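You operate a simulated robot arm through the tools that you are given. There is no shell and no other tool. Be economical: measure what you need, move in short steps, check, and stop when the job is done.

You are at the controls of a simulated robot arm. One attempt, no reset.

Task
Buff the waxed top of the block with the cream band on the buff wheel.
Fine: arm over, pad down, one full turn of the green knob, pad up, arm clear; the block stays in.

Only the result counts: the job must be done as asked and must still hold three seconds after the hand-in. Knocking over, shifting, dropping, spilling or breaking anything else fails it.

Robot
A 6-joint arm with a two-finger parallel gripper, fixed in place. Base frame: the origin is at the foot of the arm, x ahead of it, y to its left, z up; the work surface is at about z = 950. Readings come in mm, rad, newtons and seconds.
With the tool pointing down near the work surface it reaches from about 220 to 660 mm from the base axis. Its first joint turns from -1.152 to 1.152 rad. Payload 2.9 kg.
The TCP is the grasp point between the finger pads, 30 mm short of the fingertips. In the tool frame z runs along the fingers and y along their closing line. Largest opening 110 mm; finger width 20, thickness 10; the body of the gripper, 48 by 112 mm, starts 55 mm behind the TCP.
Orientation is told as [roll, pitch, yaw] about the base's x, y, z axes, in that order, counted from this pose: with the fingers straight down and closing along the base's y, the tool's x points along the base's -x, its y along +y and its z along -z.

Tools
- The arm moves only by the tool drive_tool. Its argument "commands" is a list of rows, each a list of 3 entries, a list of its own where there are three numbers: the turn, a rotation vector about the tool's x, y, z in rad, then the shift along the tool's x, y, z in mm, then the closure, from 0 (fully open) to 1 (shut). In form: [[[wx, wy, wz], [tx, ty, tz], gripper], ...]. A call has 1 to 10 rows; each row shifts and turns the commanded pose from where the row before left it, along the tool's axes as they then stand. Rows are played at 5 a second. More than 50 mm and 0.15 rad between two rows, or a gripper value outside its range, and nothing of the call is played. A pose out of reach is approached as far as the arm can. The call stops where the force on the tool passes 40 N (or 10 N more than at its start, if that is more) or the arm is blocked; 0.2 s more then pass. Each finger travels about 108 mm/s and halts on what it meets, pressing with about 33 N; the grip force reading is that of the motor and also rises with nothing between the fingers. The clock runs only during rows and for 0.2 s after the last one: add rows that do not move to give the fingers time. It gives the time, the measured TCP pose, the force on the tool (base axes), the opening and the grip force at its end, in the units of the frame above (readings bear some noise).
- Cameras (640 x 400 px; columns grow to the right, rows downward): "scene" is fixed at [79.5, 447.5, 1400.1]; the picture's right is [-0.72, -0.69, 0.00], its down [-0.28, 0.29, -0.92] and it looks along [0.63, -0.66, -0.40] (base axes); focal length 327 px, centre (320, 200). "wrist" rides on the gripper at [-36, 0, -57] in the tool frame; the picture's right is [0.00, -1.00, 0.00], its down [0.97, 0.00, -0.24] and it looks along [0.24, 0.00, 0.97] (tool axes); focal length 218 px, centre (320, 200). There is no depth. A picture from a camera that has moved, and an enlarged one, comes with that camera's place and axes in the base frame and with its lens. The place of the scene camera against the robot may be out by one fixed shift of up to 18 mm in any direction.
- get_image(camera): a new picture of that camera. The clock stands still meanwhile.
- close_up(camera, box): a new picture of the part [left, top, right, bottom] of that camera's present view, enlarged. The clock stands still meanwhile.
- job_done(): hands the job in; it is judged then, once.

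Work in short steps. Places have to be worked out from the pictures, the camera data and where the tool is seen: move nearer, look again, correct. Check each grasp and each placing, and mend what went wrong. You have 120 turns and 76 pictures in all, those below and enlarged ones among them. Open the gripper and draw the arm clear of the work before you hand the job in, unless the task says otherwise; then end with one line.

The tools are called by a JSON object that holds its "method" and its "body". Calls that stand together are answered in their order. drive_tool: Moves the arm, as the interface text tells. Its arguments: {"type":"object","properties":{"commands":{"type":"array","items":{"type":"array"}}},"required":["commands"]} The other tools are called the same way: get_image (camera) takes a picture; close_up (camera, box) takes an enlarged picture of a part of a camera's view; job_done () hands the job in.

At the start:

```text
t: 0.0
ee_pos: [388.3, -4.1, 1297.6]
ee_rot: [0.001, -0.001, 0.0]
contact_force: [-0.1, 1.3, 0.5]
finger_gap: 110.0
grip_force: 0.0
```

scene: 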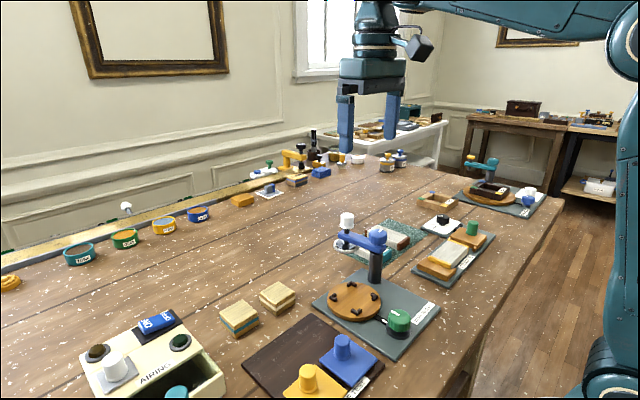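
wrist: 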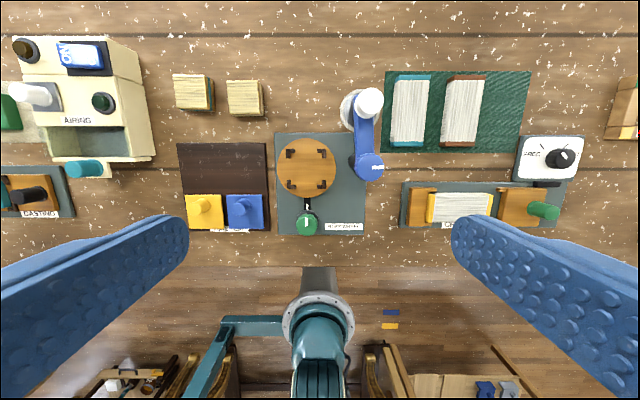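

I begin by enlarging the work area to identify the buff wheel, blocks, and bands.

{"method": "close_up", "body": {"camera": "wrist", "box": [160, 60, 400, 240]}}

{"method": "close_up", "body": {"camera": "scene", "box": [200, 180, 500, 400]}}

{"method": "close_up", "body": {"camera": "wrist", "box": [370, 60, 640, 240]}}

```text
2.22 times, centred on (280, 150) of wrist
camera zoom: at [424.3, -5.1, 1354.5], right [0.0, -1.0, 0.0], down [-0.97, 0.0, 0.24], along [-0.24, 0.0, -0.97], focal length 485 px, centre (409, 311)
```

zoom: 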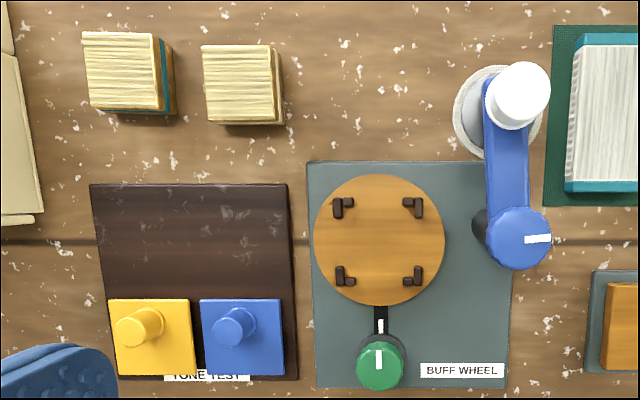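

```text
1.82 times, centred on (350, 290) of scene
camera zoom: at [79.5, 447.5, 1400.1], right [-0.72, -0.69, 0.0], down [-0.28, 0.29, -0.92], along [0.63, -0.66, -0.4], focal length 594 px, centre (266, 36)
```

zoom: 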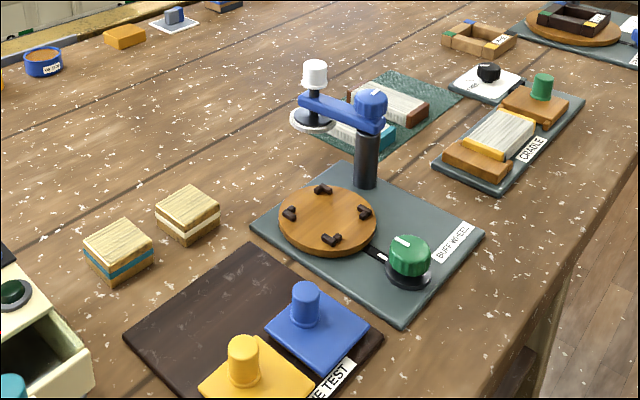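

```text
2.22 times, centred on (505, 150) of wrist
camera zoom: at [424.3, -5.1, 1354.5], right [0.0, -1.0, 0.0], down [-0.97, 0.0, 0.24], along [-0.24, 0.0, -0.97], focal length 485 px, centre (-91, 311)
```

zoom: 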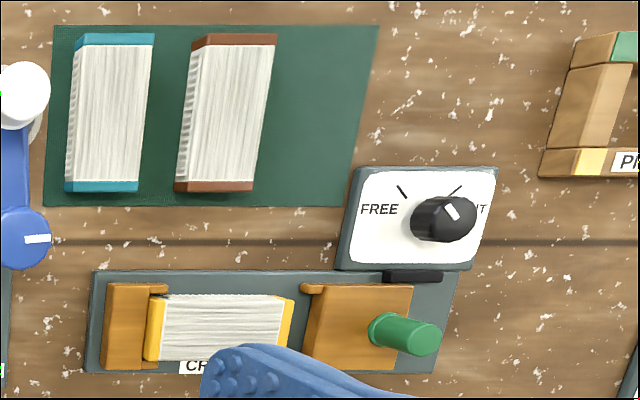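

The cream-banded block is the right one of the two light blocks, at about (502, 116). The buff wheel is at about (387, 18), with its pivot post to the right. I'll move above the cream block and look again.

{"method": "drive_tool", "body": {"commands": [[[0, 0, 0], [-22, 24, 27], 0], [[0, 0, 0], [-22, 24, 27], 0], [[0, 0, 0], [-22, 24, 27], 0], [[0, 0, 0], [-22, 24, 27], 0], [[0, 0, 0], [-10, 24, 27], 0], [[0, 0, 0], [0, 0, 0], 0]]}}

{"method": "get_image", "body": {"camera": "wrist"}}

```text
t: 1.4
ee_pos: [486.8, 115.6, 1162.3]
ee_rot: [0.003, 0.0, 0.001]
contact_force: [0.3, 0.0, 0.6]
finger_gap: 109.9
grip_force: 0.1
```

```text
70 pictures are left
camera wrist: at [522.6, 115.7, 1219.5], right [0.0, -1.0, 0.0], down [-0.97, 0.0, 0.24], along [-0.24, 0.0, -0.97], focal length 218 px, centre (320, 200)
```

wrist: 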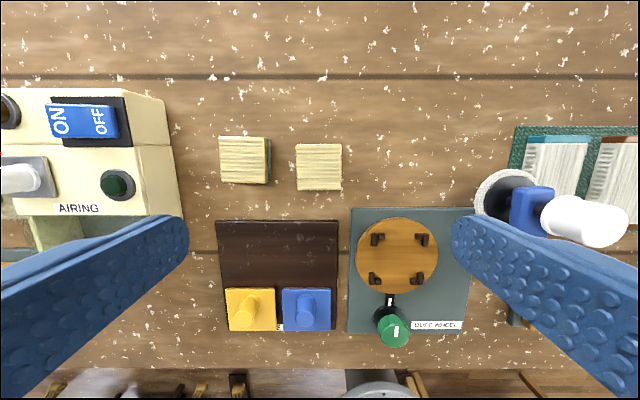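

The block top measures about (503, 117, 983) and about 49 mm wide. I'll yaw the gripper 90° so it closes along x, clear of the teal neighbour.

{"method": "drive_tool", "body": {"commands": [[[0, 0, -0.1428], [-3, 0.2, 0], 0.2], [[0, 0, -0.1428], [-3, 0, 0], 0.2], [[0, 0, -0.1428], [-3, 0, 0], 0.2], [[0, 0, -0.1428], [-2, 0, 0], 0.2], [[0, 0, -0.1428], [-2, 0, 0], 0.2], [[0, 0, -0.1428], [0, 0, 0], 0.2], [[0, 0, -0.1428], [0, 0, 0], 0.2], [[0, 0, -0.1428], [0, 0, 0], 0.2], [[0, 0, -0.1428], [0, 0, 0], 0.2], [[0, 0, -0.1428], [0, 0, 0], 0.2]]}}

{"method": "drive_tool", "body": {"commands": [[[0, 0, -0.1428], [0, 0, 0], 0.2], [[0, 0, 0], [0, 0, 45], 0.2], [[0, 0, 0], [0, 0, 45], 0.2], [[0, 0, 0], [0, 0, 0], 0.2]]}}

{"method": "get_image", "body": {"camera": "wrist"}}

{"method": "close_up", "body": {"camera": "scene", "box": [200, 160, 460, 370]}}

```text
t: 3.6
ee_pos: [498.7, 119.5, 1163.6]
ee_rot: [0.0, -0.002, 1.429]
contact_force: [0.2, 1.0, 0.6]
finger_gap: 88.0
grip_force: 0.1
```

```text
t: 4.6
ee_pos: [497.4, 120.7, 1073.2]
ee_rot: [-0.004, -0.001, 1.57]
contact_force: [-1.1, -0.4, 0.2]
finger_gap: 88.2
grip_force: 0.0
```

```text
69 pictures are left
camera wrist: at [498.7, 155.4, 1130.2], right [1.0, 0.0, 0.0], down [0.0, -0.97, 0.24], along [0.0, -0.24, -0.97], focal length 218 px, centre (320, 200)
```

wrist: 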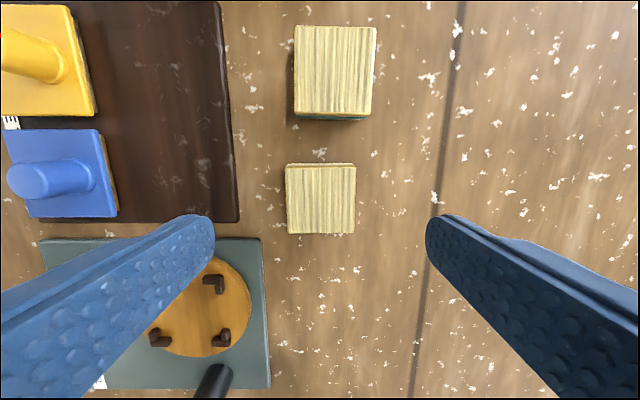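

```text
1.90 times, centred on (330, 265) of scene
camera zoom: at [79.5, 447.5, 1400.1], right [-0.72, -0.69, 0.0], down [-0.28, 0.29, -0.92], along [0.63, -0.66, -0.4], focal length 622 px, centre (301, 76)
```

zoom: 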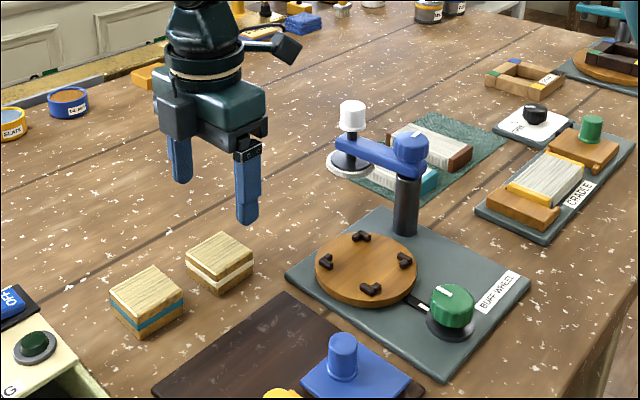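

Gripper is centred on the block within ~2 mm. I'll nudge, descend to grip height (TCP ~988), and close.

{"method": "drive_tool", "body": {"commands": [[[0, 0, 0], [1, -2.5, 30], 0.2], [[0, 0, 0], [0, 0, 30], 0.2], [[0, 0, 0], [0, 0, 24], 0.2], [[0, 0, 0], [0, 0, 0], 0.2], [[0, 0, 0], [0, 0, 0], 0.7], [[0, 0, 0], [0, 0, 0], 0.7], [[0, 0, 0], [0, 0, 0], 0.7]]}}

```text
t: 6.2
ee_pos: [500.2, 120.7, 989.7]
ee_rot: [0.0, -0.002, 1.571]
contact_force: [0.0, -0.1, -0.1]
finger_gap: 48.9
grip_force: 33.1
```

Gripped at 48.9 mm. Lift and look to verify, then carry over toward the wheel.

{"method": "drive_tool", "body": {"commands": [[[0, 0, 0], [0, 0, -40], 0.7], [[0, 0, 0], [0, 0, -40], 0.7], [[0, 0, 0], [26, 28, 0], 0.7], [[0, 0, 0], [26, 28, 0], 0.7], [[0, 0, 0], [26, 28, 0], 0.7], [[0, 0, 0], [24, 28, 0], 0.7], [[0, 0, 0], [0, 0, 0], 0.7], [[0, 0, 0], [0, 0, 0], 0.7]]}}

{"method": "get_image", "body": {"camera": "wrist"}}

{"method": "close_up", "body": {"camera": "scene", "box": [260, 160, 460, 370]}}

```text
t: 8.0
ee_pos: [389.9, 16.7, 1069.1]
ee_rot: [0.001, -0.001, 1.572]
contact_force: [-0.2, 0.3, -1.7]
finger_gap: 48.8
grip_force: 32.9
```

```text
67 pictures are left
camera wrist: at [389.8, 51.4, 1125.4], right [1.0, 0.0, 0.0], down [0.0, -0.97, 0.24], along [0.0, -0.24, -0.97], focal length 218 px, centre (320, 200)
```

wrist: 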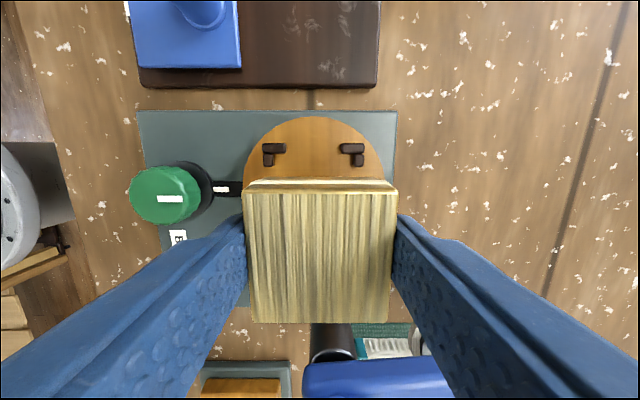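

```text
1.90 times, centred on (360, 265) of scene
camera zoom: at [79.5, 447.5, 1400.1], right [-0.72, -0.69, 0.0], down [-0.28, 0.29, -0.92], along [0.63, -0.66, -0.4], focal length 622 px, centre (244, 76)
```

zoom: 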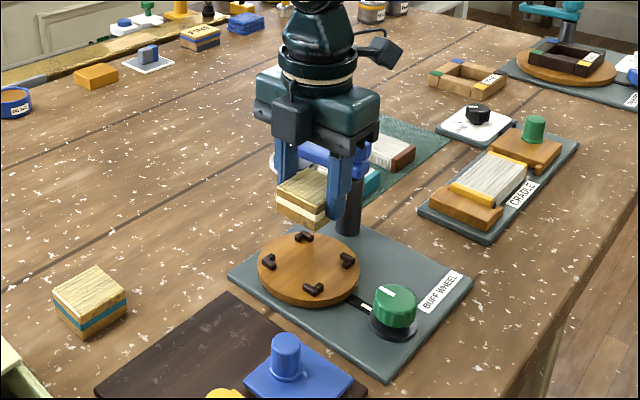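

Block held squarely. Wheel centre estimated at (385.5, 18.5). I'll shift there, lower to just above the brackets, and look again.

{"method": "drive_tool", "body": {"commands": [[[0, 0, 0], [-1.8, 4.4, 15], 0.7], [[0, 0, 0], [0, 0, 20], 0.7], [[0, 0, 0], [0, 0, 0], 0.7]]}}

{"method": "close_up", "body": {"camera": "wrist", "box": [220, 90, 420, 215]}}

{"method": "close_up", "body": {"camera": "scene", "box": [310, 210, 430, 330]}}

```text
t: 8.8
ee_pos: [385.7, 18.4, 1033.7]
ee_rot: [0.0, -0.001, 1.569]
contact_force: [0.3, -0.1, -0.5]
finger_gap: 48.8
grip_force: 33.3
```

```text
3.20 times, centred on (320, 152) of wrist
camera zoom: at [385.2, 53.5, 1090.1], right [1.0, 0.0, 0.0], down [0.0, -0.97, 0.24], along [0.0, -0.24, -0.97], focal length 698 px, centre (320, 352)
```

zoom: 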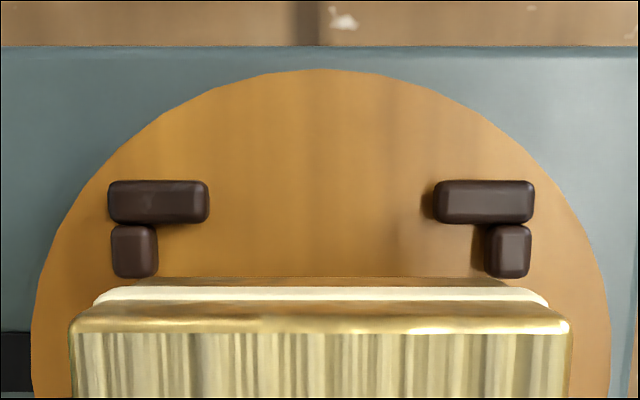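

```text
3.33 times, centred on (370, 270) of scene
camera zoom: at [79.5, 447.5, 1400.1], right [-0.72, -0.69, 0.0], down [-0.28, 0.29, -0.92], along [0.63, -0.66, -0.4], focal length 1089 px, centre (153, -33)
```

zoom: 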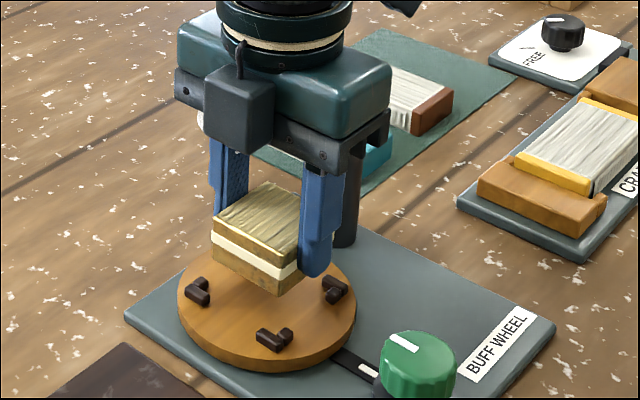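

The x alignment is good (bracket and block centres coincide). In y, the block looks ~4 mm short of the +y brackets' symmetric gap, so I'll shift +4 mm in y, lower 12 mm and recheck.

{"method": "drive_tool", "body": {"commands": [[[0, 0, 0], [-4, 0, 0], 0.7], [[0, 0, 0], [0, 0, 12], 0.7], [[0, 0, 0], [0, 0, 0], 0.7]]}}

{"method": "close_up", "body": {"camera": "wrist", "box": [220, 90, 420, 215]}}

{"method": "close_up", "body": {"camera": "scene", "box": [320, 240, 400, 320]}}

```text
t: 9.6
ee_pos: [384.2, 22.1, 1021.9]
ee_rot: [0.002, -0.002, 1.57]
contact_force: [0.6, 0.5, -0.4]
finger_gap: 48.7
grip_force: 32.8
```

```text
3.20 times, centred on (320, 152) of wrist
camera zoom: at [385.0, 57.3, 1078.7], right [1.0, 0.0, 0.0], down [0.0, -0.97, 0.24], along [0.0, -0.24, -0.97], focal length 698 px, centre (320, 352)
```

zoom: 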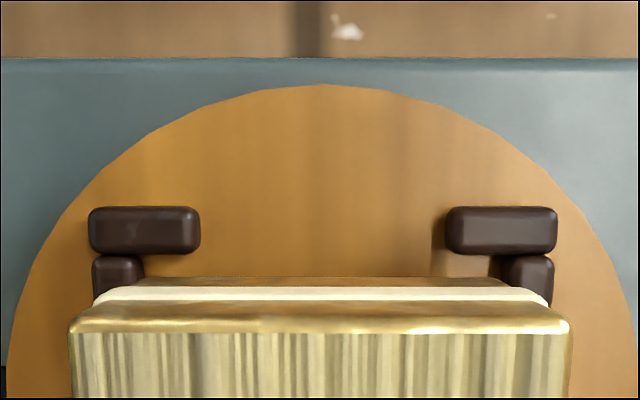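

```text
5.00 times, centred on (360, 280) of scene
camera zoom: at [79.5, 447.5, 1400.1], right [-0.72, -0.69, 0.0], down [-0.28, 0.29, -0.92], along [0.63, -0.66, -0.4], focal length 1634 px, centre (120, -200)
```

zoom: 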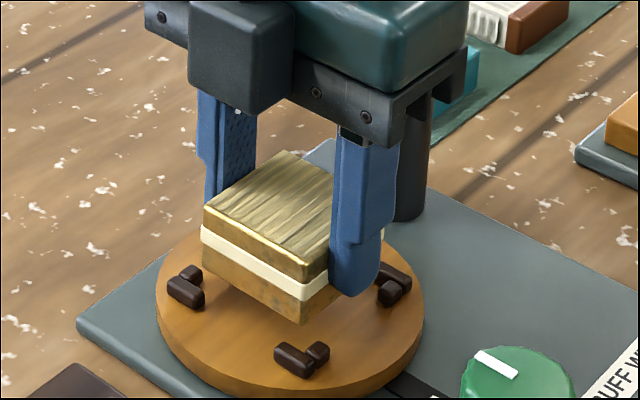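

Now gaps look symmetric in x and y (within ~0.5 mm). Lower gently in small steps watching for contact.

{"method": "drive_tool", "body": {"commands": [[[0, 0, 0], [0.3, -0.4, 3], 0.7], [[0, 0, 0], [0, 0, 3], 0.7], [[0, 0, 0], [0, 0, 2], 0.7], [[0, 0, 0], [0, 0, 0], 0.7]]}}

{"method": "close_up", "body": {"camera": "scene", "box": [320, 240, 400, 320]}}

{"method": "close_up", "body": {"camera": "wrist", "box": [220, 90, 420, 215]}}

```text
t: 10.6
ee_pos: [385.1, 22.4, 1014.7]
ee_rot: [0.0, -0.002, 1.57]
contact_force: [-0.4, -0.4, -0.8]
finger_gap: 48.6
grip_force: 33.5
```

```text
5.00 times, centred on (360, 280) of scene
camera zoom: at [79.5, 447.5, 1400.1], right [-0.72, -0.69, 0.0], down [-0.28, 0.29, -0.92], along [0.63, -0.66, -0.4], focal length 1634 px, centre (120, -200)
```

zoom: 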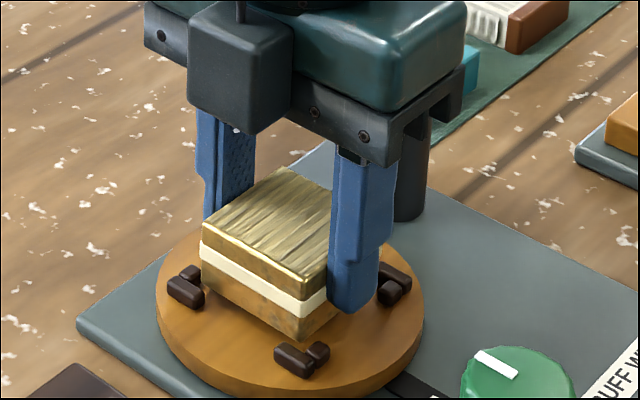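

```text
3.20 times, centred on (320, 152) of wrist
camera zoom: at [385.4, 57.2, 1070.6], right [1.0, 0.0, 0.0], down [0.0, -0.97, 0.24], along [0.0, -0.24, -0.97], focal length 698 px, centre (320, 352)
```

zoom: 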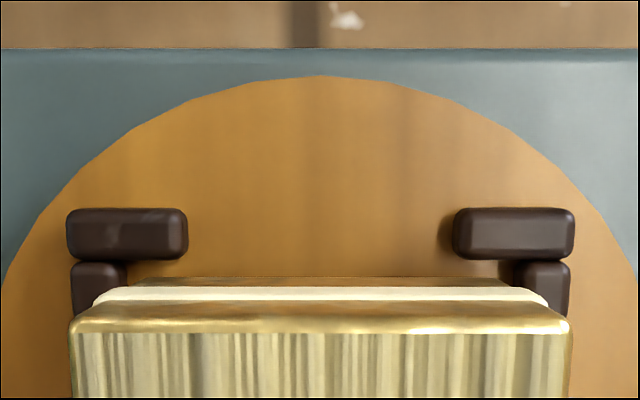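

Clearance still looks even and no contact. Continue down in small steps.

{"method": "drive_tool", "body": {"commands": [[[0, 0, 0], [0.2, 0, 2], 0.7], [[0, 0, 0], [0, 0, 2], 0.7], [[0, 0, 0], [0, 0, 1], 0.7], [[0, 0, 0], [0, 0, 1], 0.7], [[0, 0, 0], [0, 0, 0], 0.7]]}}

{"method": "close_up", "body": {"camera": "scene", "box": [320, 240, 400, 320]}}

{"method": "close_up", "body": {"camera": "wrist", "box": [220, 90, 420, 215]}}

```text
t: 11.8
ee_pos: [385.3, 22.6, 1008.6]
ee_rot: [-0.003, -0.002, 1.572]
contact_force: [-1.6, 0.3, 8.9]
finger_gap: 49.0
grip_force: 33.2
```

```text
5.00 times, centred on (360, 280) of scene
camera zoom: at [79.4, 447.5, 1400.1], right [-0.72, -0.69, 0.0], down [-0.28, 0.29, -0.92], along [0.63, -0.66, -0.4], focal length 1634 px, centre (120, -200)
```

zoom: 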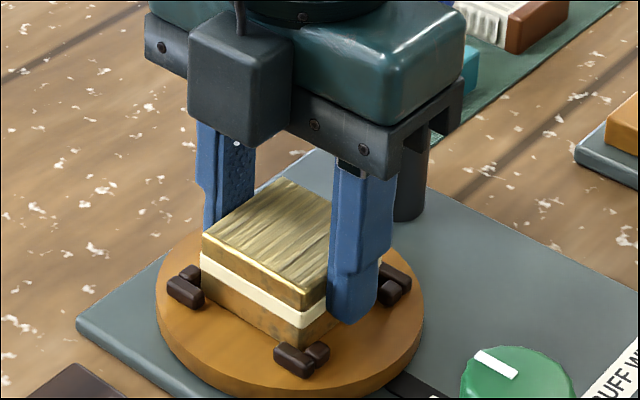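

```text
3.20 times, centred on (320, 152) of wrist
camera zoom: at [385.3, 56.8, 1065.3], right [1.0, 0.0, 0.0], down [0.0, -0.97, 0.24], along [0.0, -0.24, -0.97], focal length 698 px, centre (320, 352)
```

zoom: 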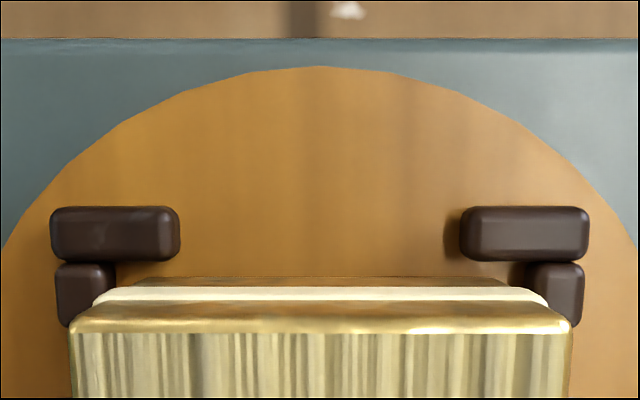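

Contact at TCP z≈1008.6 with the block's corner tucked behind the brackets: it's seated on the wheel. Release and retreat upward.

{"method": "drive_tool", "body": {"commands": [[[0, 0, 0], [0, 0, 0], 0.35], [[0, 0, 0], [0, 0, 0], 0.3], [[0, 0, 0], [0, 0, 0], 0.3], [[0, 0, 0], [0, 0, -30], 0.3], [[0, 0, 0], [0, 0, -40], 0.3], [[0, 0, 0], [-20, 10, -45], 0.3], [[0, 0, 0], [-20, 10, -45], 0.3], [[0, 0, 0], [0, 0, 0], 0.3]]}}

{"method": "get_image", "body": {"camera": "wrist"}}

{"method": "close_up", "body": {"camera": "scene", "box": [300, 200, 450, 350]}}

```text
refused: row 6 steps farther than a row can; nothing moved
```

```text
57 pictures are left
camera wrist: at [385.3, 56.8, 1065.3], right [1.0, 0.0, 0.0], down [0.0, -0.97, 0.24], along [0.0, -0.24, -0.97], focal length 218 px, centre (320, 200)
```

wrist: 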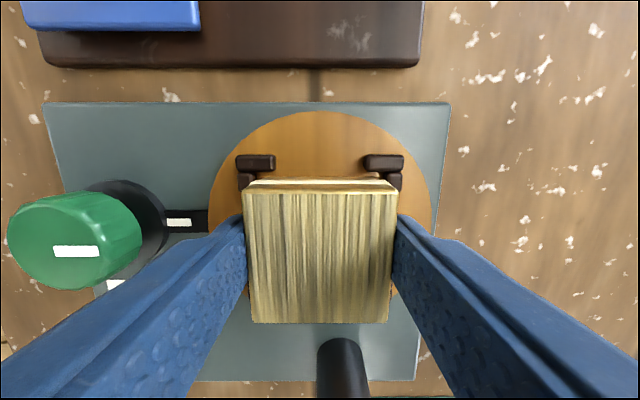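

```text
2.67 times, centred on (375, 275) of scene
camera zoom: at [79.4, 447.5, 1400.1], right [-0.72, -0.69, 0.0], down [-0.28, 0.29, -0.92], along [0.63, -0.66, -0.4], focal length 872 px, centre (173, 0)
```

zoom: 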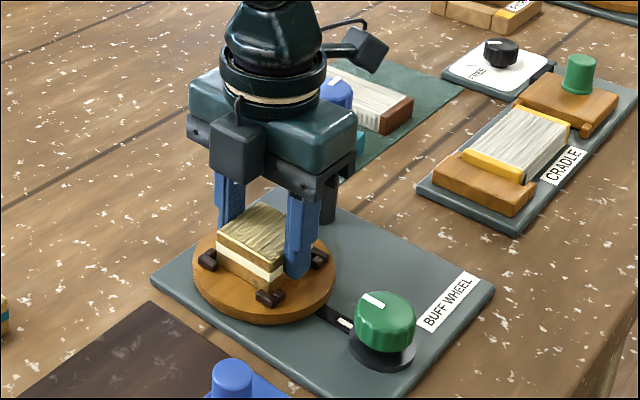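

One step was too long; release and lift with shorter steps.

{"method": "drive_tool", "body": {"commands": [[[0, 0, 0], [0, 0, 0], 0.35], [[0, 0, 0], [0, 0, 0], 0.3], [[0, 0, 0], [0, 0, 0], 0.3], [[0, 0, 0], [0, 0, -30], 0.3], [[0, 0, 0], [0, 0, -40], 0.3], [[0, 0, 0], [-20, 10, -40], 0.3], [[0, 0, 0], [-20, 10, -40], 0.3], [[0, 0, 0], [0, 0, 0], 0.3]]}}

{"method": "get_image", "body": {"camera": "wrist"}}

{"method": "close_up", "body": {"camera": "scene", "box": [300, 200, 450, 350]}}

```text
t: 13.6
ee_pos: [366.2, 63.0, 1160.7]
ee_rot: [0.0, -0.002, 1.572]
contact_force: [-0.1, -0.1, 0.7]
finger_gap: 76.9
grip_force: 0.0
```

```text
55 pictures are left
camera wrist: at [366.0, 97.8, 1216.6], right [1.0, 0.0, 0.0], down [0.0, -0.97, 0.24], along [0.0, -0.24, -0.97], focal length 218 px, centre (320, 200)
```

wrist: 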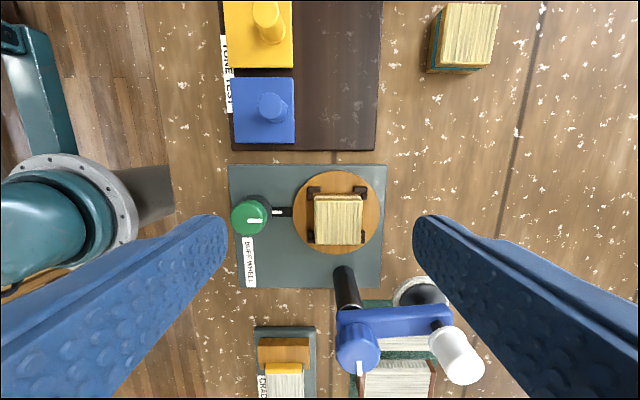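

```text
2.67 times, centred on (375, 275) of scene
camera zoom: at [79.5, 447.5, 1400.1], right [-0.72, -0.69, 0.0], down [-0.28, 0.29, -0.92], along [0.63, -0.66, -0.4], focal length 872 px, centre (173, 0)
```

zoom: 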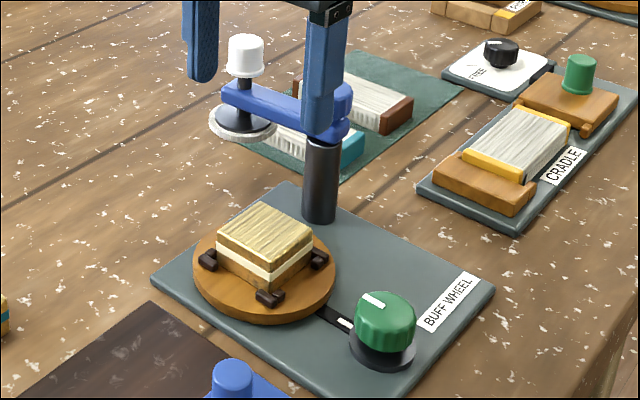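

The block sits in the brackets. Arm geometry by triangulation: hub at ~(397.5, -69, 1070), white pad knob top ~(475, -64, 1085). I'll go above the white knob and turn the gripper back to yaw 0 (closing tangentially).

{"method": "drive_tool", "body": {"commands": [[[0, 0, 0], [31.75, -27.2, -4], 0.3], [[0, 0, 0], [31.75, -27.2, -4], 0.3], [[0, 0, 0], [31.75, -27.2, -4], 0.3], [[0, 0, 0], [31.75, -27.2, -4], 0.3], [[0, 0, 0.1428], [0, 0, 0], 0.3], [[0, 0, 0.1428], [0, 0, 0], 0.3], [[0, 0, 0.1428], [0, 0, 0], 0.3], [[0, 0, 0.1428], [0, 0, 0], 0.3], [[0, 0, 0.1428], [0, 0, 0], 0.3], [[0, 0, 0.1428], [0, 0, 0], 0.3]]}}

{"method": "drive_tool", "body": {"commands": [[[0, 0, 0.1428], [0, 0, 0], 0.3], [[0, 0, 0.1428], [0, 0, 0], 0.3], [[0, 0, 0.1428], [0, 0, 0], 0.3], [[0, 0, 0.1428], [0, 0, 0], 0.3], [[0, 0, 0.1428], [0, 0, 0], 0.3], [[0, 0, 0], [0, 0, 0], 0.3]]}}

{"method": "get_image", "body": {"camera": "wrist"}}

{"method": "close_up", "body": {"camera": "scene", "box": [310, 150, 430, 270]}}

```text
t: 15.8
ee_pos: [474.1, -65.8, 1173.4]
ee_rot: [-0.002, -0.003, 0.711]
contact_force: [-0.5, 0.4, -0.2]
finger_gap: 76.9
grip_force: 0.1
```

```text
t: 17.2
ee_pos: [473.2, -66.1, 1174.5]
ee_rot: [0.001, 0.0, -0.001]
contact_force: [-0.7, -0.4, 0.5]
finger_gap: 77.0
grip_force: 0.0
```

```text
53 pictures are left
camera wrist: at [510.0, -66.6, 1230.8], right [0.0, -1.0, 0.0], down [-0.97, 0.0, 0.24], along [-0.24, 0.0, -0.97], focal length 218 px, centre (320, 200)
```

wrist: 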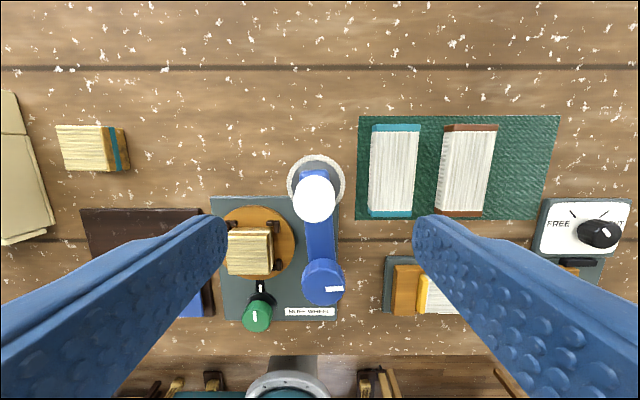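

```text
3.33 times, centred on (370, 210) of scene
camera zoom: at [79.5, 447.5, 1400.1], right [-0.72, -0.69, 0.0], down [-0.28, 0.29, -0.92], along [0.63, -0.66, -0.4], focal length 1089 px, centre (153, 167)
```

zoom: 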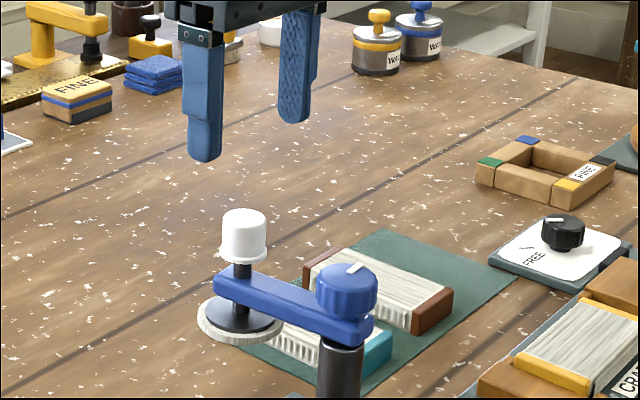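

White knob is at ~(475.5, -63.5), top ≈1085. Descend so fingertips straddle only the knob's body and close.

{"method": "drive_tool", "body": {"commands": [[[0, 0, 0], [-2.3, 2.6, 30], 0.3], [[0, 0, 0], [0, 0, 25], 0.3], [[0, 0, 0], [0, 0, 12], 0.3], [[0, 0, 0], [0, 0, 0], 0.3]]}}

{"method": "close_up", "body": {"camera": "scene", "box": [310, 150, 430, 270]}}

{"method": "get_image", "body": {"camera": "wrist"}}

```text
t: 18.2
ee_pos: [475.1, -61.9, 1105.7]
ee_rot: [0.003, 0.002, 0.001]
contact_force: [0.5, 0.2, 1.4]
finger_gap: 77.0
grip_force: 0.0
```

```text
3.33 times, centred on (370, 210) of scene
camera zoom: at [79.5, 447.5, 1400.1], right [-0.72, -0.69, 0.0], down [-0.28, 0.29, -0.92], along [0.63, -0.66, -0.4], focal length 1089 px, centre (153, 167)
```

zoom: 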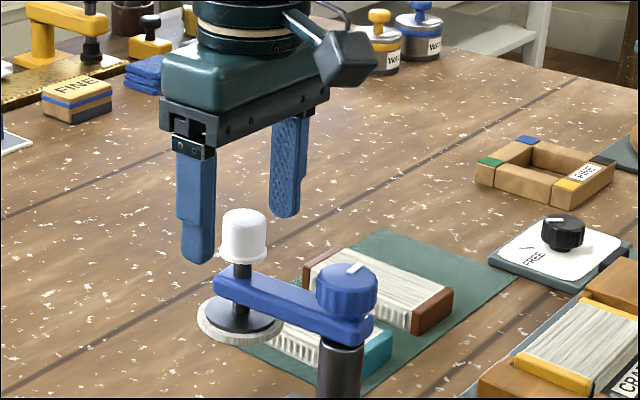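

```text
50 pictures are left
camera wrist: at [511.6, -63.8, 1163.0], right [0.0, -1.0, 0.0], down [-0.97, 0.0, 0.24], along [-0.24, 0.0, -0.97], focal length 218 px, centre (320, 200)
```

wrist: 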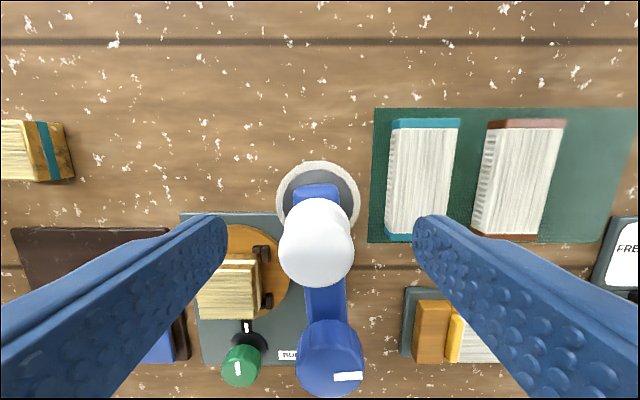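

Aligned with the knob. Lower ~14 mm more and close.

{"method": "drive_tool", "body": {"commands": [[[0, 0, 0], [0, -0.5, 14], 0.3], [[0, 0, 0], [0, 0, 0], 0.3], [[0, 0, 0], [0, 0, 0], 0.8], [[0, 0, 0], [0, 0, 0], 0.8], [[0, 0, 0], [0, 0, 0], 0.8]]}}

{"method": "close_up", "body": {"camera": "scene", "box": [310, 150, 430, 270]}}

```text
t: 19.4
ee_pos: [475.3, -61.4, 1092.5]
ee_rot: [0.001, 0.0, 0.005]
contact_force: [1.3, 15.4, -0.8]
finger_gap: 26.8
grip_force: 45.0
```

```text
3.33 times, centred on (370, 210) of scene
camera zoom: at [79.5, 448.0, 1399.9], right [-0.72, -0.69, 0.0], down [-0.28, 0.29, -0.92], along [0.63, -0.66, -0.4], focal length 1089 px, centre (153, 167)
```

zoom: 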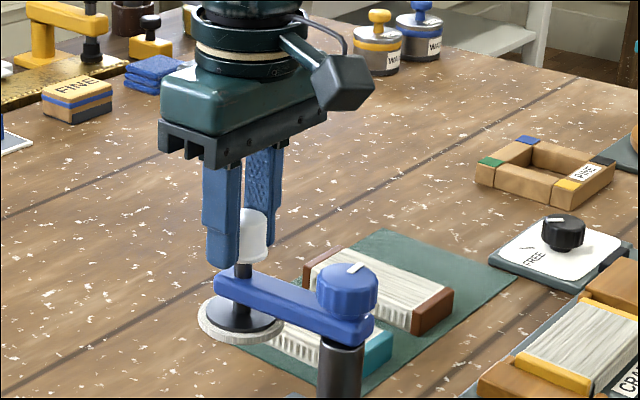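

Knob gripped (26.8 mm). There's a 15 N side force, so the arm isn't fully free; I'll try a small +y swing to see whether it follows.

{"method": "drive_tool", "body": {"commands": [[[0, 0, 0], [0, 2, 0], 0.8], [[0, 0, 0], [0, 2, 0], 0.8], [[0, 0, 0], [0, 2, 0], 0.8], [[0, 0, 0], [0, 0, 0], 0.8]]}}

{"method": "close_up", "body": {"camera": "scene", "box": [310, 150, 430, 270]}}

```text
t: 20.4
ee_pos: [475.7, -56.2, 1093.0]
ee_rot: [0.002, 0.0, 0.0]
contact_force: [-3.2, -4.6, -3.5]
finger_gap: 26.9
grip_force: 45.1
```

```text
3.33 times, centred on (370, 210) of scene
camera zoom: at [79.5, 447.3, 1400.2], right [-0.72, -0.69, 0.0], down [-0.28, 0.29, -0.92], along [0.63, -0.66, -0.4], focal length 1089 px, centre (153, 167)
```

zoom: 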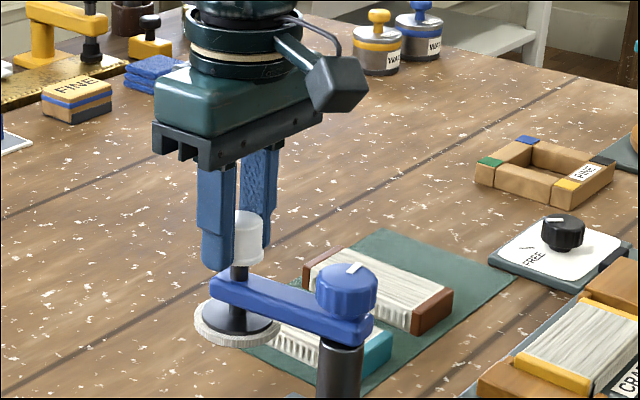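

The arm follows with low force. Continue along the arc about the hub, alternating shift and turn; two increments first to check force.

{"method": "drive_tool", "body": {"commands": [[[0, 0, 0], [2.42, 10.58, 0], 0.8], [[0, 0, -0.14], [0, 0, 0], 0.8], [[0, 0, 0], [2.42, 10.58, 0], 0.8], [[0, 0, -0.14], [0, 0, 0], 0.8], [[0, 0, 0], [0, 0, 0], 0.8]]}}

```text
t: 21.6
ee_pos: [469.3, -35.0, 1093.9]
ee_rot: [0.002, -0.002, 0.284]
contact_force: [4.8, 12.5, -2.8]
finger_gap: 26.4
grip_force: 45.4
```

On the arc (r≈77.9), forces fine. Continue three more increments.

{"method": "drive_tool", "body": {"commands": [[[0, 0, 0], [2.42, 10.58, 0], 0.8], [[0, 0, -0.14], [0, 0, 0], 0.8], [[0, 0, 0], [2.42, 10.58, 0], 0.8], [[0, 0, -0.14], [0, 0, 0], 0.8], [[0, 0, 0], [2.42, 10.58, 0], 0.8], [[0, 0, -0.14], [0, 0, 0], 0.8], [[0, 0, 0], [0, 0, 0], 0.8]]}}

{"method": "close_up", "body": {"camera": "scene", "box": [290, 140, 450, 320]}}

```text
t: 23.2
ee_pos: [450.1, -9.9, 1092.1]
ee_rot: [0.003, -0.001, 0.701]
contact_force: [-1.3, 12.1, -0.7]
finger_gap: 26.5
grip_force: 45.5
```

```text
2.22 times, centred on (370, 230) of scene
camera zoom: at [79.4, 447.9, 1400.0], right [-0.72, -0.69, 0.0], down [-0.28, 0.29, -0.92], along [0.63, -0.66, -0.4], focal length 726 px, centre (209, 133)
```

zoom: 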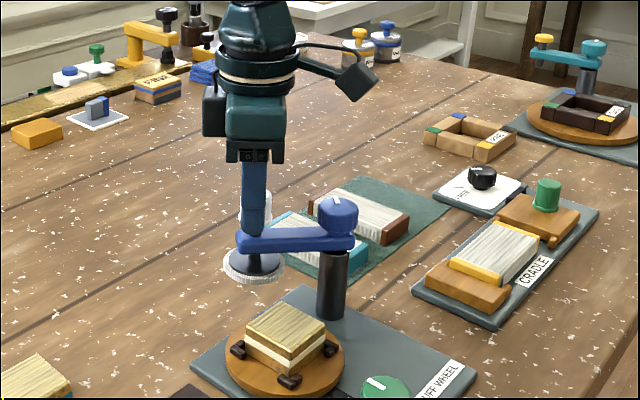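

Arm swings nicely. Before the pad passes over the block, take one more increment and check vertical clearance closely.

{"method": "drive_tool", "body": {"commands": [[[0, 0, 0], [2.42, 10.58, 0], 0.8], [[0, 0, -0.14], [0, 0, 0], 0.8], [[0, 0, 0], [2.42, 10.58, 0], 0.8], [[0, 0, -0.14], [0, 0, 0], 0.8], [[0, 0, 0], [0, 0, 0], 0.8]]}}

{"method": "close_up", "body": {"camera": "scene", "box": [330, 200, 430, 320]}}

{"method": "get_image", "body": {"camera": "wrist"}}

```text
t: 24.4
ee_pos: [431.8, 2.3, 1093.2]
ee_rot: [-0.001, 0.001, 0.981]
contact_force: [-5.8, 11.2, -1.7]
finger_gap: 26.5
grip_force: 45.2
```

```text
3.33 times, centred on (380, 260) of scene
camera zoom: at [79.3, 447.8, 1400.0], right [-0.72, -0.69, 0.0], down [-0.28, 0.29, -0.92], along [0.63, -0.66, -0.4], focal length 1089 px, centre (120, 0)
```

zoom: 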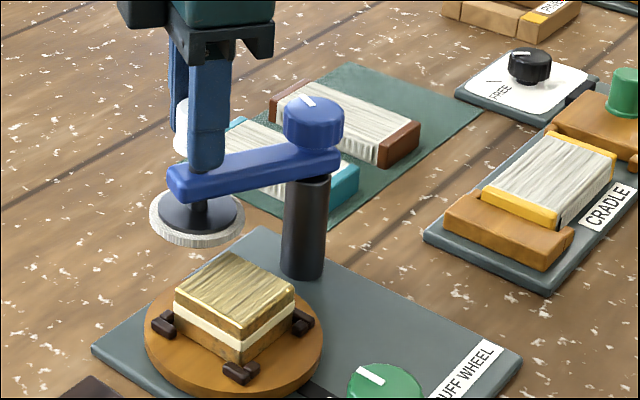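

```text
45 pictures are left
camera wrist: at [452.2, 30.7, 1149.6], right [0.83, -0.56, 0.0], down [-0.54, -0.81, 0.24], along [-0.13, -0.2, -0.97], focal length 218 px, centre (320, 200)
```

wrist: 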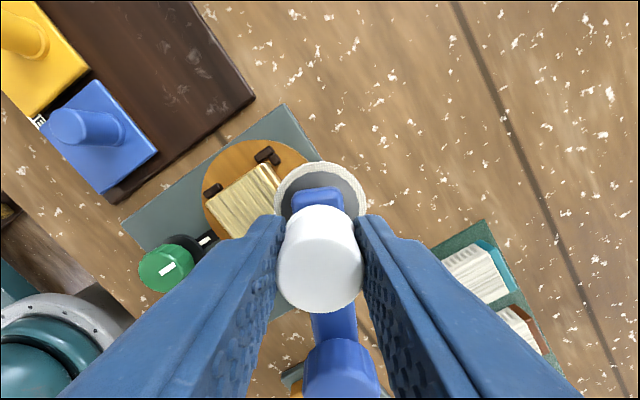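

Clearance between pad and block is good. Continue swinging over the block.

{"method": "drive_tool", "body": {"commands": [[[0, 0, 0], [2.42, 10.58, 0], 0.8], [[0, 0, -0.14], [0, 0, 0], 0.8], [[0, 0, 0], [2.42, 10.58, 0], 0.8], [[0, 0, -0.14], [0, 0, 0], 0.8], [[0, 0, 0], [2.42, 10.58, 0], 0.8], [[0, 0, -0.14], [0, 0, 0], 0.8], [[0, 0, 0], [0, 0, 0], 0.8]]}}

{"method": "close_up", "body": {"camera": "scene", "box": [330, 200, 430, 320]}}

{"method": "get_image", "body": {"camera": "wrist"}}

```text
t: 26.0
ee_pos: [401.1, 9.1, 1093.5]
ee_rot: [0.001, 0.0, 1.401]
contact_force: [-10.5, 7.0, 1.1]
finger_gap: 26.5
grip_force: 45.2
```

```text
3.33 times, centred on (380, 260) of scene
camera zoom: at [79.1, 447.7, 1400.0], right [-0.72, -0.69, 0.0], down [-0.28, 0.29, -0.92], along [0.63, -0.66, -0.4], focal length 1089 px, centre (120, 0)
```

zoom: 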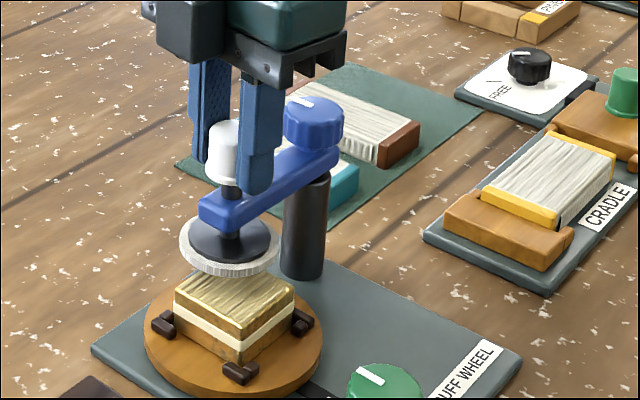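

```text
43 pictures are left
camera wrist: at [406.4, 43.1, 1149.5], right [0.99, -0.17, 0.0], down [-0.16, -0.96, 0.24], along [-0.04, -0.24, -0.97], focal length 218 px, centre (320, 200)
```

wrist: 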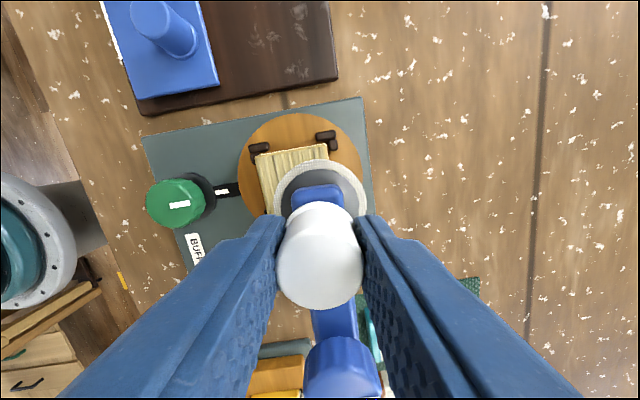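

Nearly over the block centre. One more increment plus a bit to centre, aiming θ≈1.72.

{"method": "drive_tool", "body": {"commands": [[[0, 0, 0], [1.21, 5.29, 0], 0.8], [[0, 0, -0.07], [0, 0, 0], 0.8], [[0, 0, 0], [1.21, 5.29, 0], 0.8], [[0, 0, -0.07], [0, 0, 0], 0.8], [[0, 0, 0], [0.5, 2.5, 0], 0.8], [[0, 0, -0.03], [0, 0, 0], 0.8], [[0, 0, 0], [0, 0, 0], 0.8]]}}

{"method": "close_up", "body": {"camera": "scene", "box": [330, 200, 430, 320]}}

{"method": "get_image", "body": {"camera": "wrist"}}

```text
t: 26.9
ee_pos: [395.6, 7.8, 1093.3]
ee_rot: [-0.021, -0.005, 1.475]
contact_force: [16.4, 0.3, -10.1]
finger_gap: 26.8
grip_force: 45.0
stopped in row 4: the force on the tool passed its limit (the readings are from after the stop); the commanded pose is now the measured one
```

```text
3.33 times, centred on (380, 260) of scene
camera zoom: at [80.1, 447.5, 1400.0], right [-0.72, -0.69, 0.0], down [-0.28, 0.29, -0.92], along [0.63, -0.66, -0.4], focal length 1089 px, centre (120, 0)
```

zoom: 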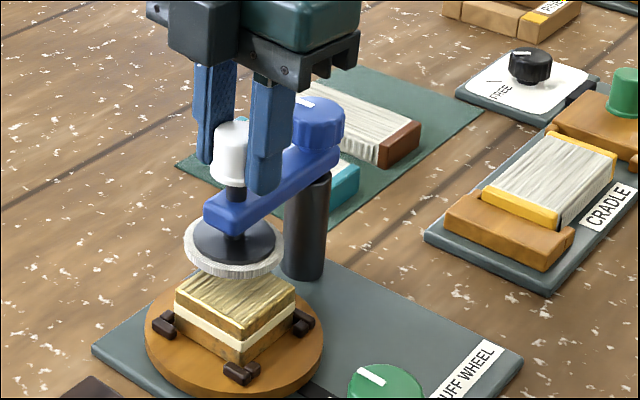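

```text
41 pictures are left
camera wrist: at [399.1, 42.3, 1150.2], right [1.0, -0.1, 0.02], down [-0.1, -0.97, 0.24], along [0.0, -0.24, -0.97], focal length 218 px, centre (320, 200)
```

wrist: 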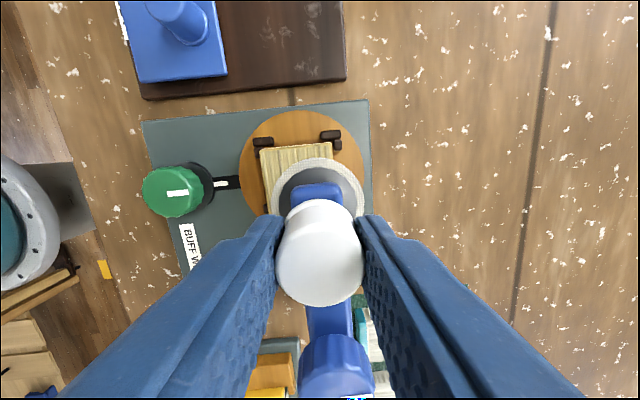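

The arm met resistance at x≈396 (about 90° of swing). I'll nudge gently further in -x to learn whether it's a hard stop.

{"method": "drive_tool", "body": {"commands": [[[0, 0, 0], [0, 2, 0], 0.8], [[0, 0, 0], [0, 0, 0], 0.8]]}}

{"method": "drive_tool", "body": {"commands": [[[0, 0, 0], [0, 2, 0], 0.8], [[0, 0, 0], [0, 0, 0], 0.8]]}}

```text
t: 27.4
ee_pos: [395.8, 7.0, 1094.8]
ee_rot: [-0.026, -0.002, 1.473]
contact_force: [35.7, -3.6, -17.3]
finger_gap: 26.6
grip_force: 45.2
```

```text
t: 27.9
ee_pos: [395.8, 7.9, 1095.3]
ee_rot: [-0.033, -0.003, 1.472]
contact_force: [18.1, -1.4, -11.7]
finger_gap: 27.1
grip_force: 44.8
stopped in row 2: the force on the tool passed its limit (the readings are from after the stop); the commanded pose is now the measured one
```

Hard stop, so the arm is over. Relieve the side load, straighten the tilt, then press the pad down in small steps.

{"method": "drive_tool", "body": {"commands": [[[0, -0.033, 0], [0, -1, 0], 0.8], [[0, 0, 0], [0, 0, 2], 0.8], [[0, 0, 0], [0, 0, 2], 0.8], [[0, 0, 0], [0, 0, 2], 0.8], [[0, 0, 0], [0, 0, 0], 0.8]]}}

{"method": "close_up", "body": {"camera": "scene", "box": [330, 200, 430, 320]}}

```text
t: 29.1
ee_pos: [395.7, 6.4, 1088.8]
ee_rot: [-0.034, -0.034, 1.472]
contact_force: [18.0, -10.7, 0.4]
finger_gap: 26.9
grip_force: 45.7
```

```text
3.33 times, centred on (380, 260) of scene
camera zoom: at [80.1, 447.1, 1400.2], right [-0.72, -0.69, 0.0], down [-0.28, 0.29, -0.92], along [0.63, -0.66, -0.4], focal length 1089 px, centre (120, 0)
```

zoom: 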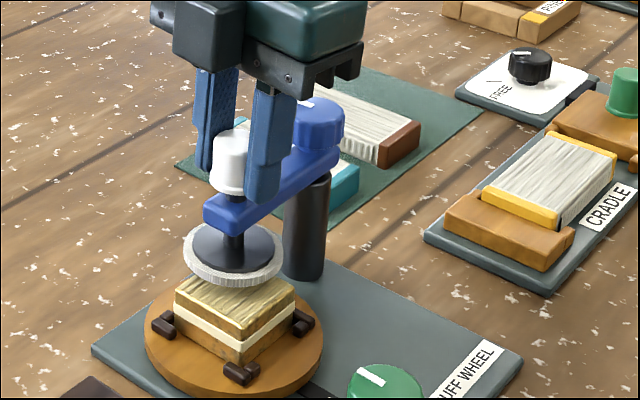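

The plunger slides down easily. The tilt correction used the wrong axis; fix both tilts, relieve the side load a bit, and keep lowering.

{"method": "drive_tool", "body": {"commands": [[[-0.034, 0.034, 0], [0, -1.5, 0], 0.8], [[0, 0, 0], [0, 0, 2], 0.8], [[0, 0, 0], [0, 0, 2], 0.8], [[0, 0, 0], [0, 0, 1], 0.8], [[0, 0, 0], [0, 0, 1], 0.8], [[0, 0, 0], [0, 0, 0], 0.8]]}}

{"method": "close_up", "body": {"camera": "scene", "box": [330, 200, 430, 320]}}

```text
t: 30.5
ee_pos: [396.9, 8.5, 1082.0]
ee_rot: [0.003, -0.003, 1.475]
contact_force: [4.3, -0.8, -1.7]
finger_gap: 26.5
grip_force: 44.7
```

```text
3.33 times, centred on (380, 260) of scene
camera zoom: at [79.6, 447.4, 1400.1], right [-0.72, -0.69, 0.0], down [-0.28, 0.29, -0.92], along [0.63, -0.66, -0.4], focal length 1089 px, centre (120, 0)
```

zoom: 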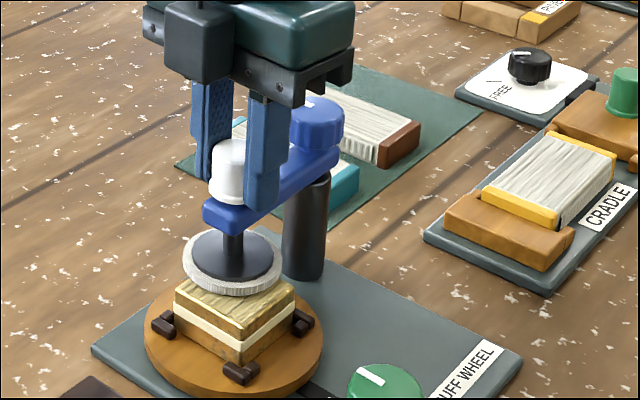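

Pad is close to the block. Continue in 1 mm steps watching vertical force.

{"method": "drive_tool", "body": {"commands": [[[0, 0, 0], [0, 0, 1], 0.8], [[0, 0, 0], [0, 0, 1], 0.8], [[0, 0, 0], [0, 0, 1], 0.8], [[0, 0, 0], [0, 0, 0], 0.8]]}}

{"method": "close_up", "body": {"camera": "scene", "box": [330, 200, 430, 320]}}

```text
t: 31.5
ee_pos: [395.9, 8.1, 1081.5]
ee_rot: [0.0, -0.006, 1.474]
contact_force: [0.7, -1.1, 15.7]
finger_gap: 26.6
grip_force: 45.0
```

```text
3.33 times, centred on (380, 260) of scene
camera zoom: at [79.3, 447.4, 1400.1], right [-0.72, -0.69, 0.0], down [-0.28, 0.29, -0.92], along [0.63, -0.66, -0.4], focal length 1089 px, centre (120, 0)
```

zoom: 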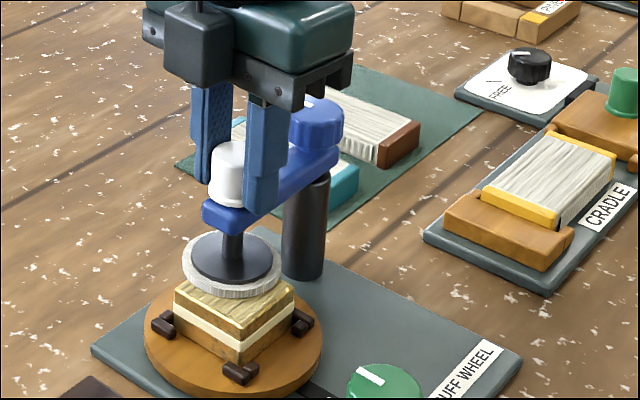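

Contact at ~16 N with the pad visibly on the block top. Press slightly firmer, then release and see whether the pad stays down.

{"method": "drive_tool", "body": {"commands": [[[0, 0, 0], [0, 0, 1], 0.8], [[0, 0, 0], [0, 0, 0], 0.8]]}}

{"method": "drive_tool", "body": {"commands": [[[0, 0, 0], [0, 0, 0], 0.6], [[0, 0, 0], [0, 0, 0], 0.5], [[0, 0, 0], [0, 0, 0], 0.5], [[0, 0, 0], [0, 0, -20], 0.5], [[0, 0, 0], [0, 0, -30], 0.5], [[0, 0, 0], [0, 0, 0], 0.5]]}}

{"method": "close_up", "body": {"camera": "scene", "box": [330, 200, 430, 320]}}

{"method": "get_image", "body": {"camera": "wrist"}}

```text
t: 32.1
ee_pos: [398.6, 8.1, 1079.9]
ee_rot: [-0.002, -0.003, 1.473]
contact_force: [-2.7, -2.7, 35.2]
finger_gap: 26.5
grip_force: 44.8
```

```text
t: 33.5
ee_pos: [397.0, 6.9, 1129.3]
ee_rot: [0.004, -0.005, 1.476]
contact_force: [0.4, 0.2, 0.1]
finger_gap: 55.1
grip_force: 0.1
```

```text
3.33 times, centred on (380, 260) of scene
camera zoom: at [79.5, 447.5, 1400.1], right [-0.72, -0.69, 0.0], down [-0.28, 0.29, -0.92], along [0.63, -0.66, -0.4], focal length 1089 px, centre (120, 0)
```

zoom: 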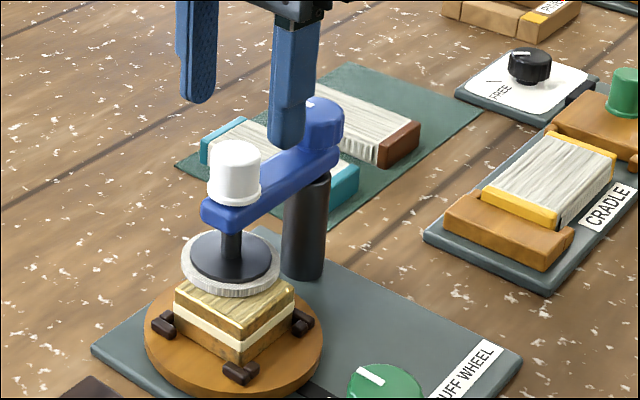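

```text
36 pictures are left
camera wrist: at [400.9, 42.3, 1185.7], right [1.0, -0.1, 0.0], down [-0.09, -0.97, 0.24], along [-0.03, -0.24, -0.97], focal length 218 px, centre (320, 200)
```

wrist: 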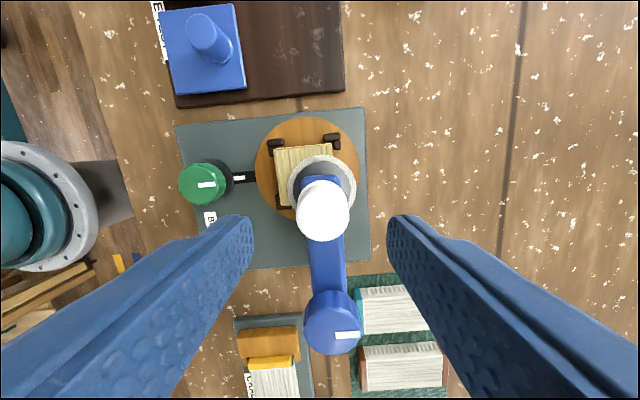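

The pad stays down by itself on the block. Now go to the green knob, estimated ~(294, 20, top ≈995); approach above it and look.

{"method": "drive_tool", "body": {"commands": [[[0, 0, 0], [-1, 35, 0], 0.3], [[0, 0, 0], [-1, 35, 0], 0.3], [[0, 0, -0.096], [-1, 34, 0], 0.3], [[0, 0, 0], [0, 0, 40], 0.3], [[0, 0, 0], [0, 0, 30], 0.3], [[0, 0, 0], [0, 0, 0], 0.3]]}}

{"method": "get_image", "body": {"camera": "wrist"}}

{"method": "close_up", "body": {"camera": "scene", "box": [330, 220, 450, 360]}}

```text
t: 34.9
ee_pos: [293.3, 20.9, 1058.2]
ee_rot: [0.002, -0.003, 1.57]
contact_force: [0.3, 0.6, 0.0]
finger_gap: 77.2
grip_force: 0.0
```

```text
35 pictures are left
camera wrist: at [293.7, 55.5, 1115.1], right [1.0, 0.0, 0.0], down [0.0, -0.97, 0.24], along [0.0, -0.24, -0.97], focal length 218 px, centre (320, 200)
```

wrist: 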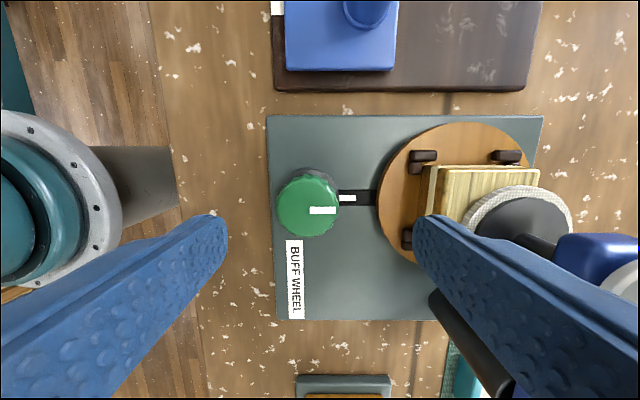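

```text
2.86 times, centred on (390, 290) of scene
camera zoom: at [79.5, 447.5, 1400.1], right [-0.72, -0.69, 0.0], down [-0.28, 0.29, -0.92], along [0.63, -0.66, -0.4], focal length 934 px, centre (120, -57)
```

zoom: 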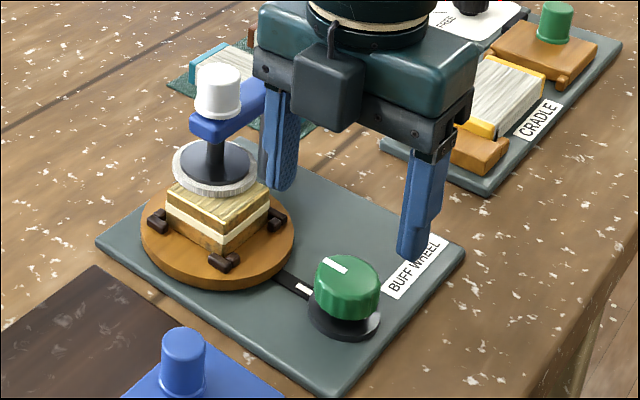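

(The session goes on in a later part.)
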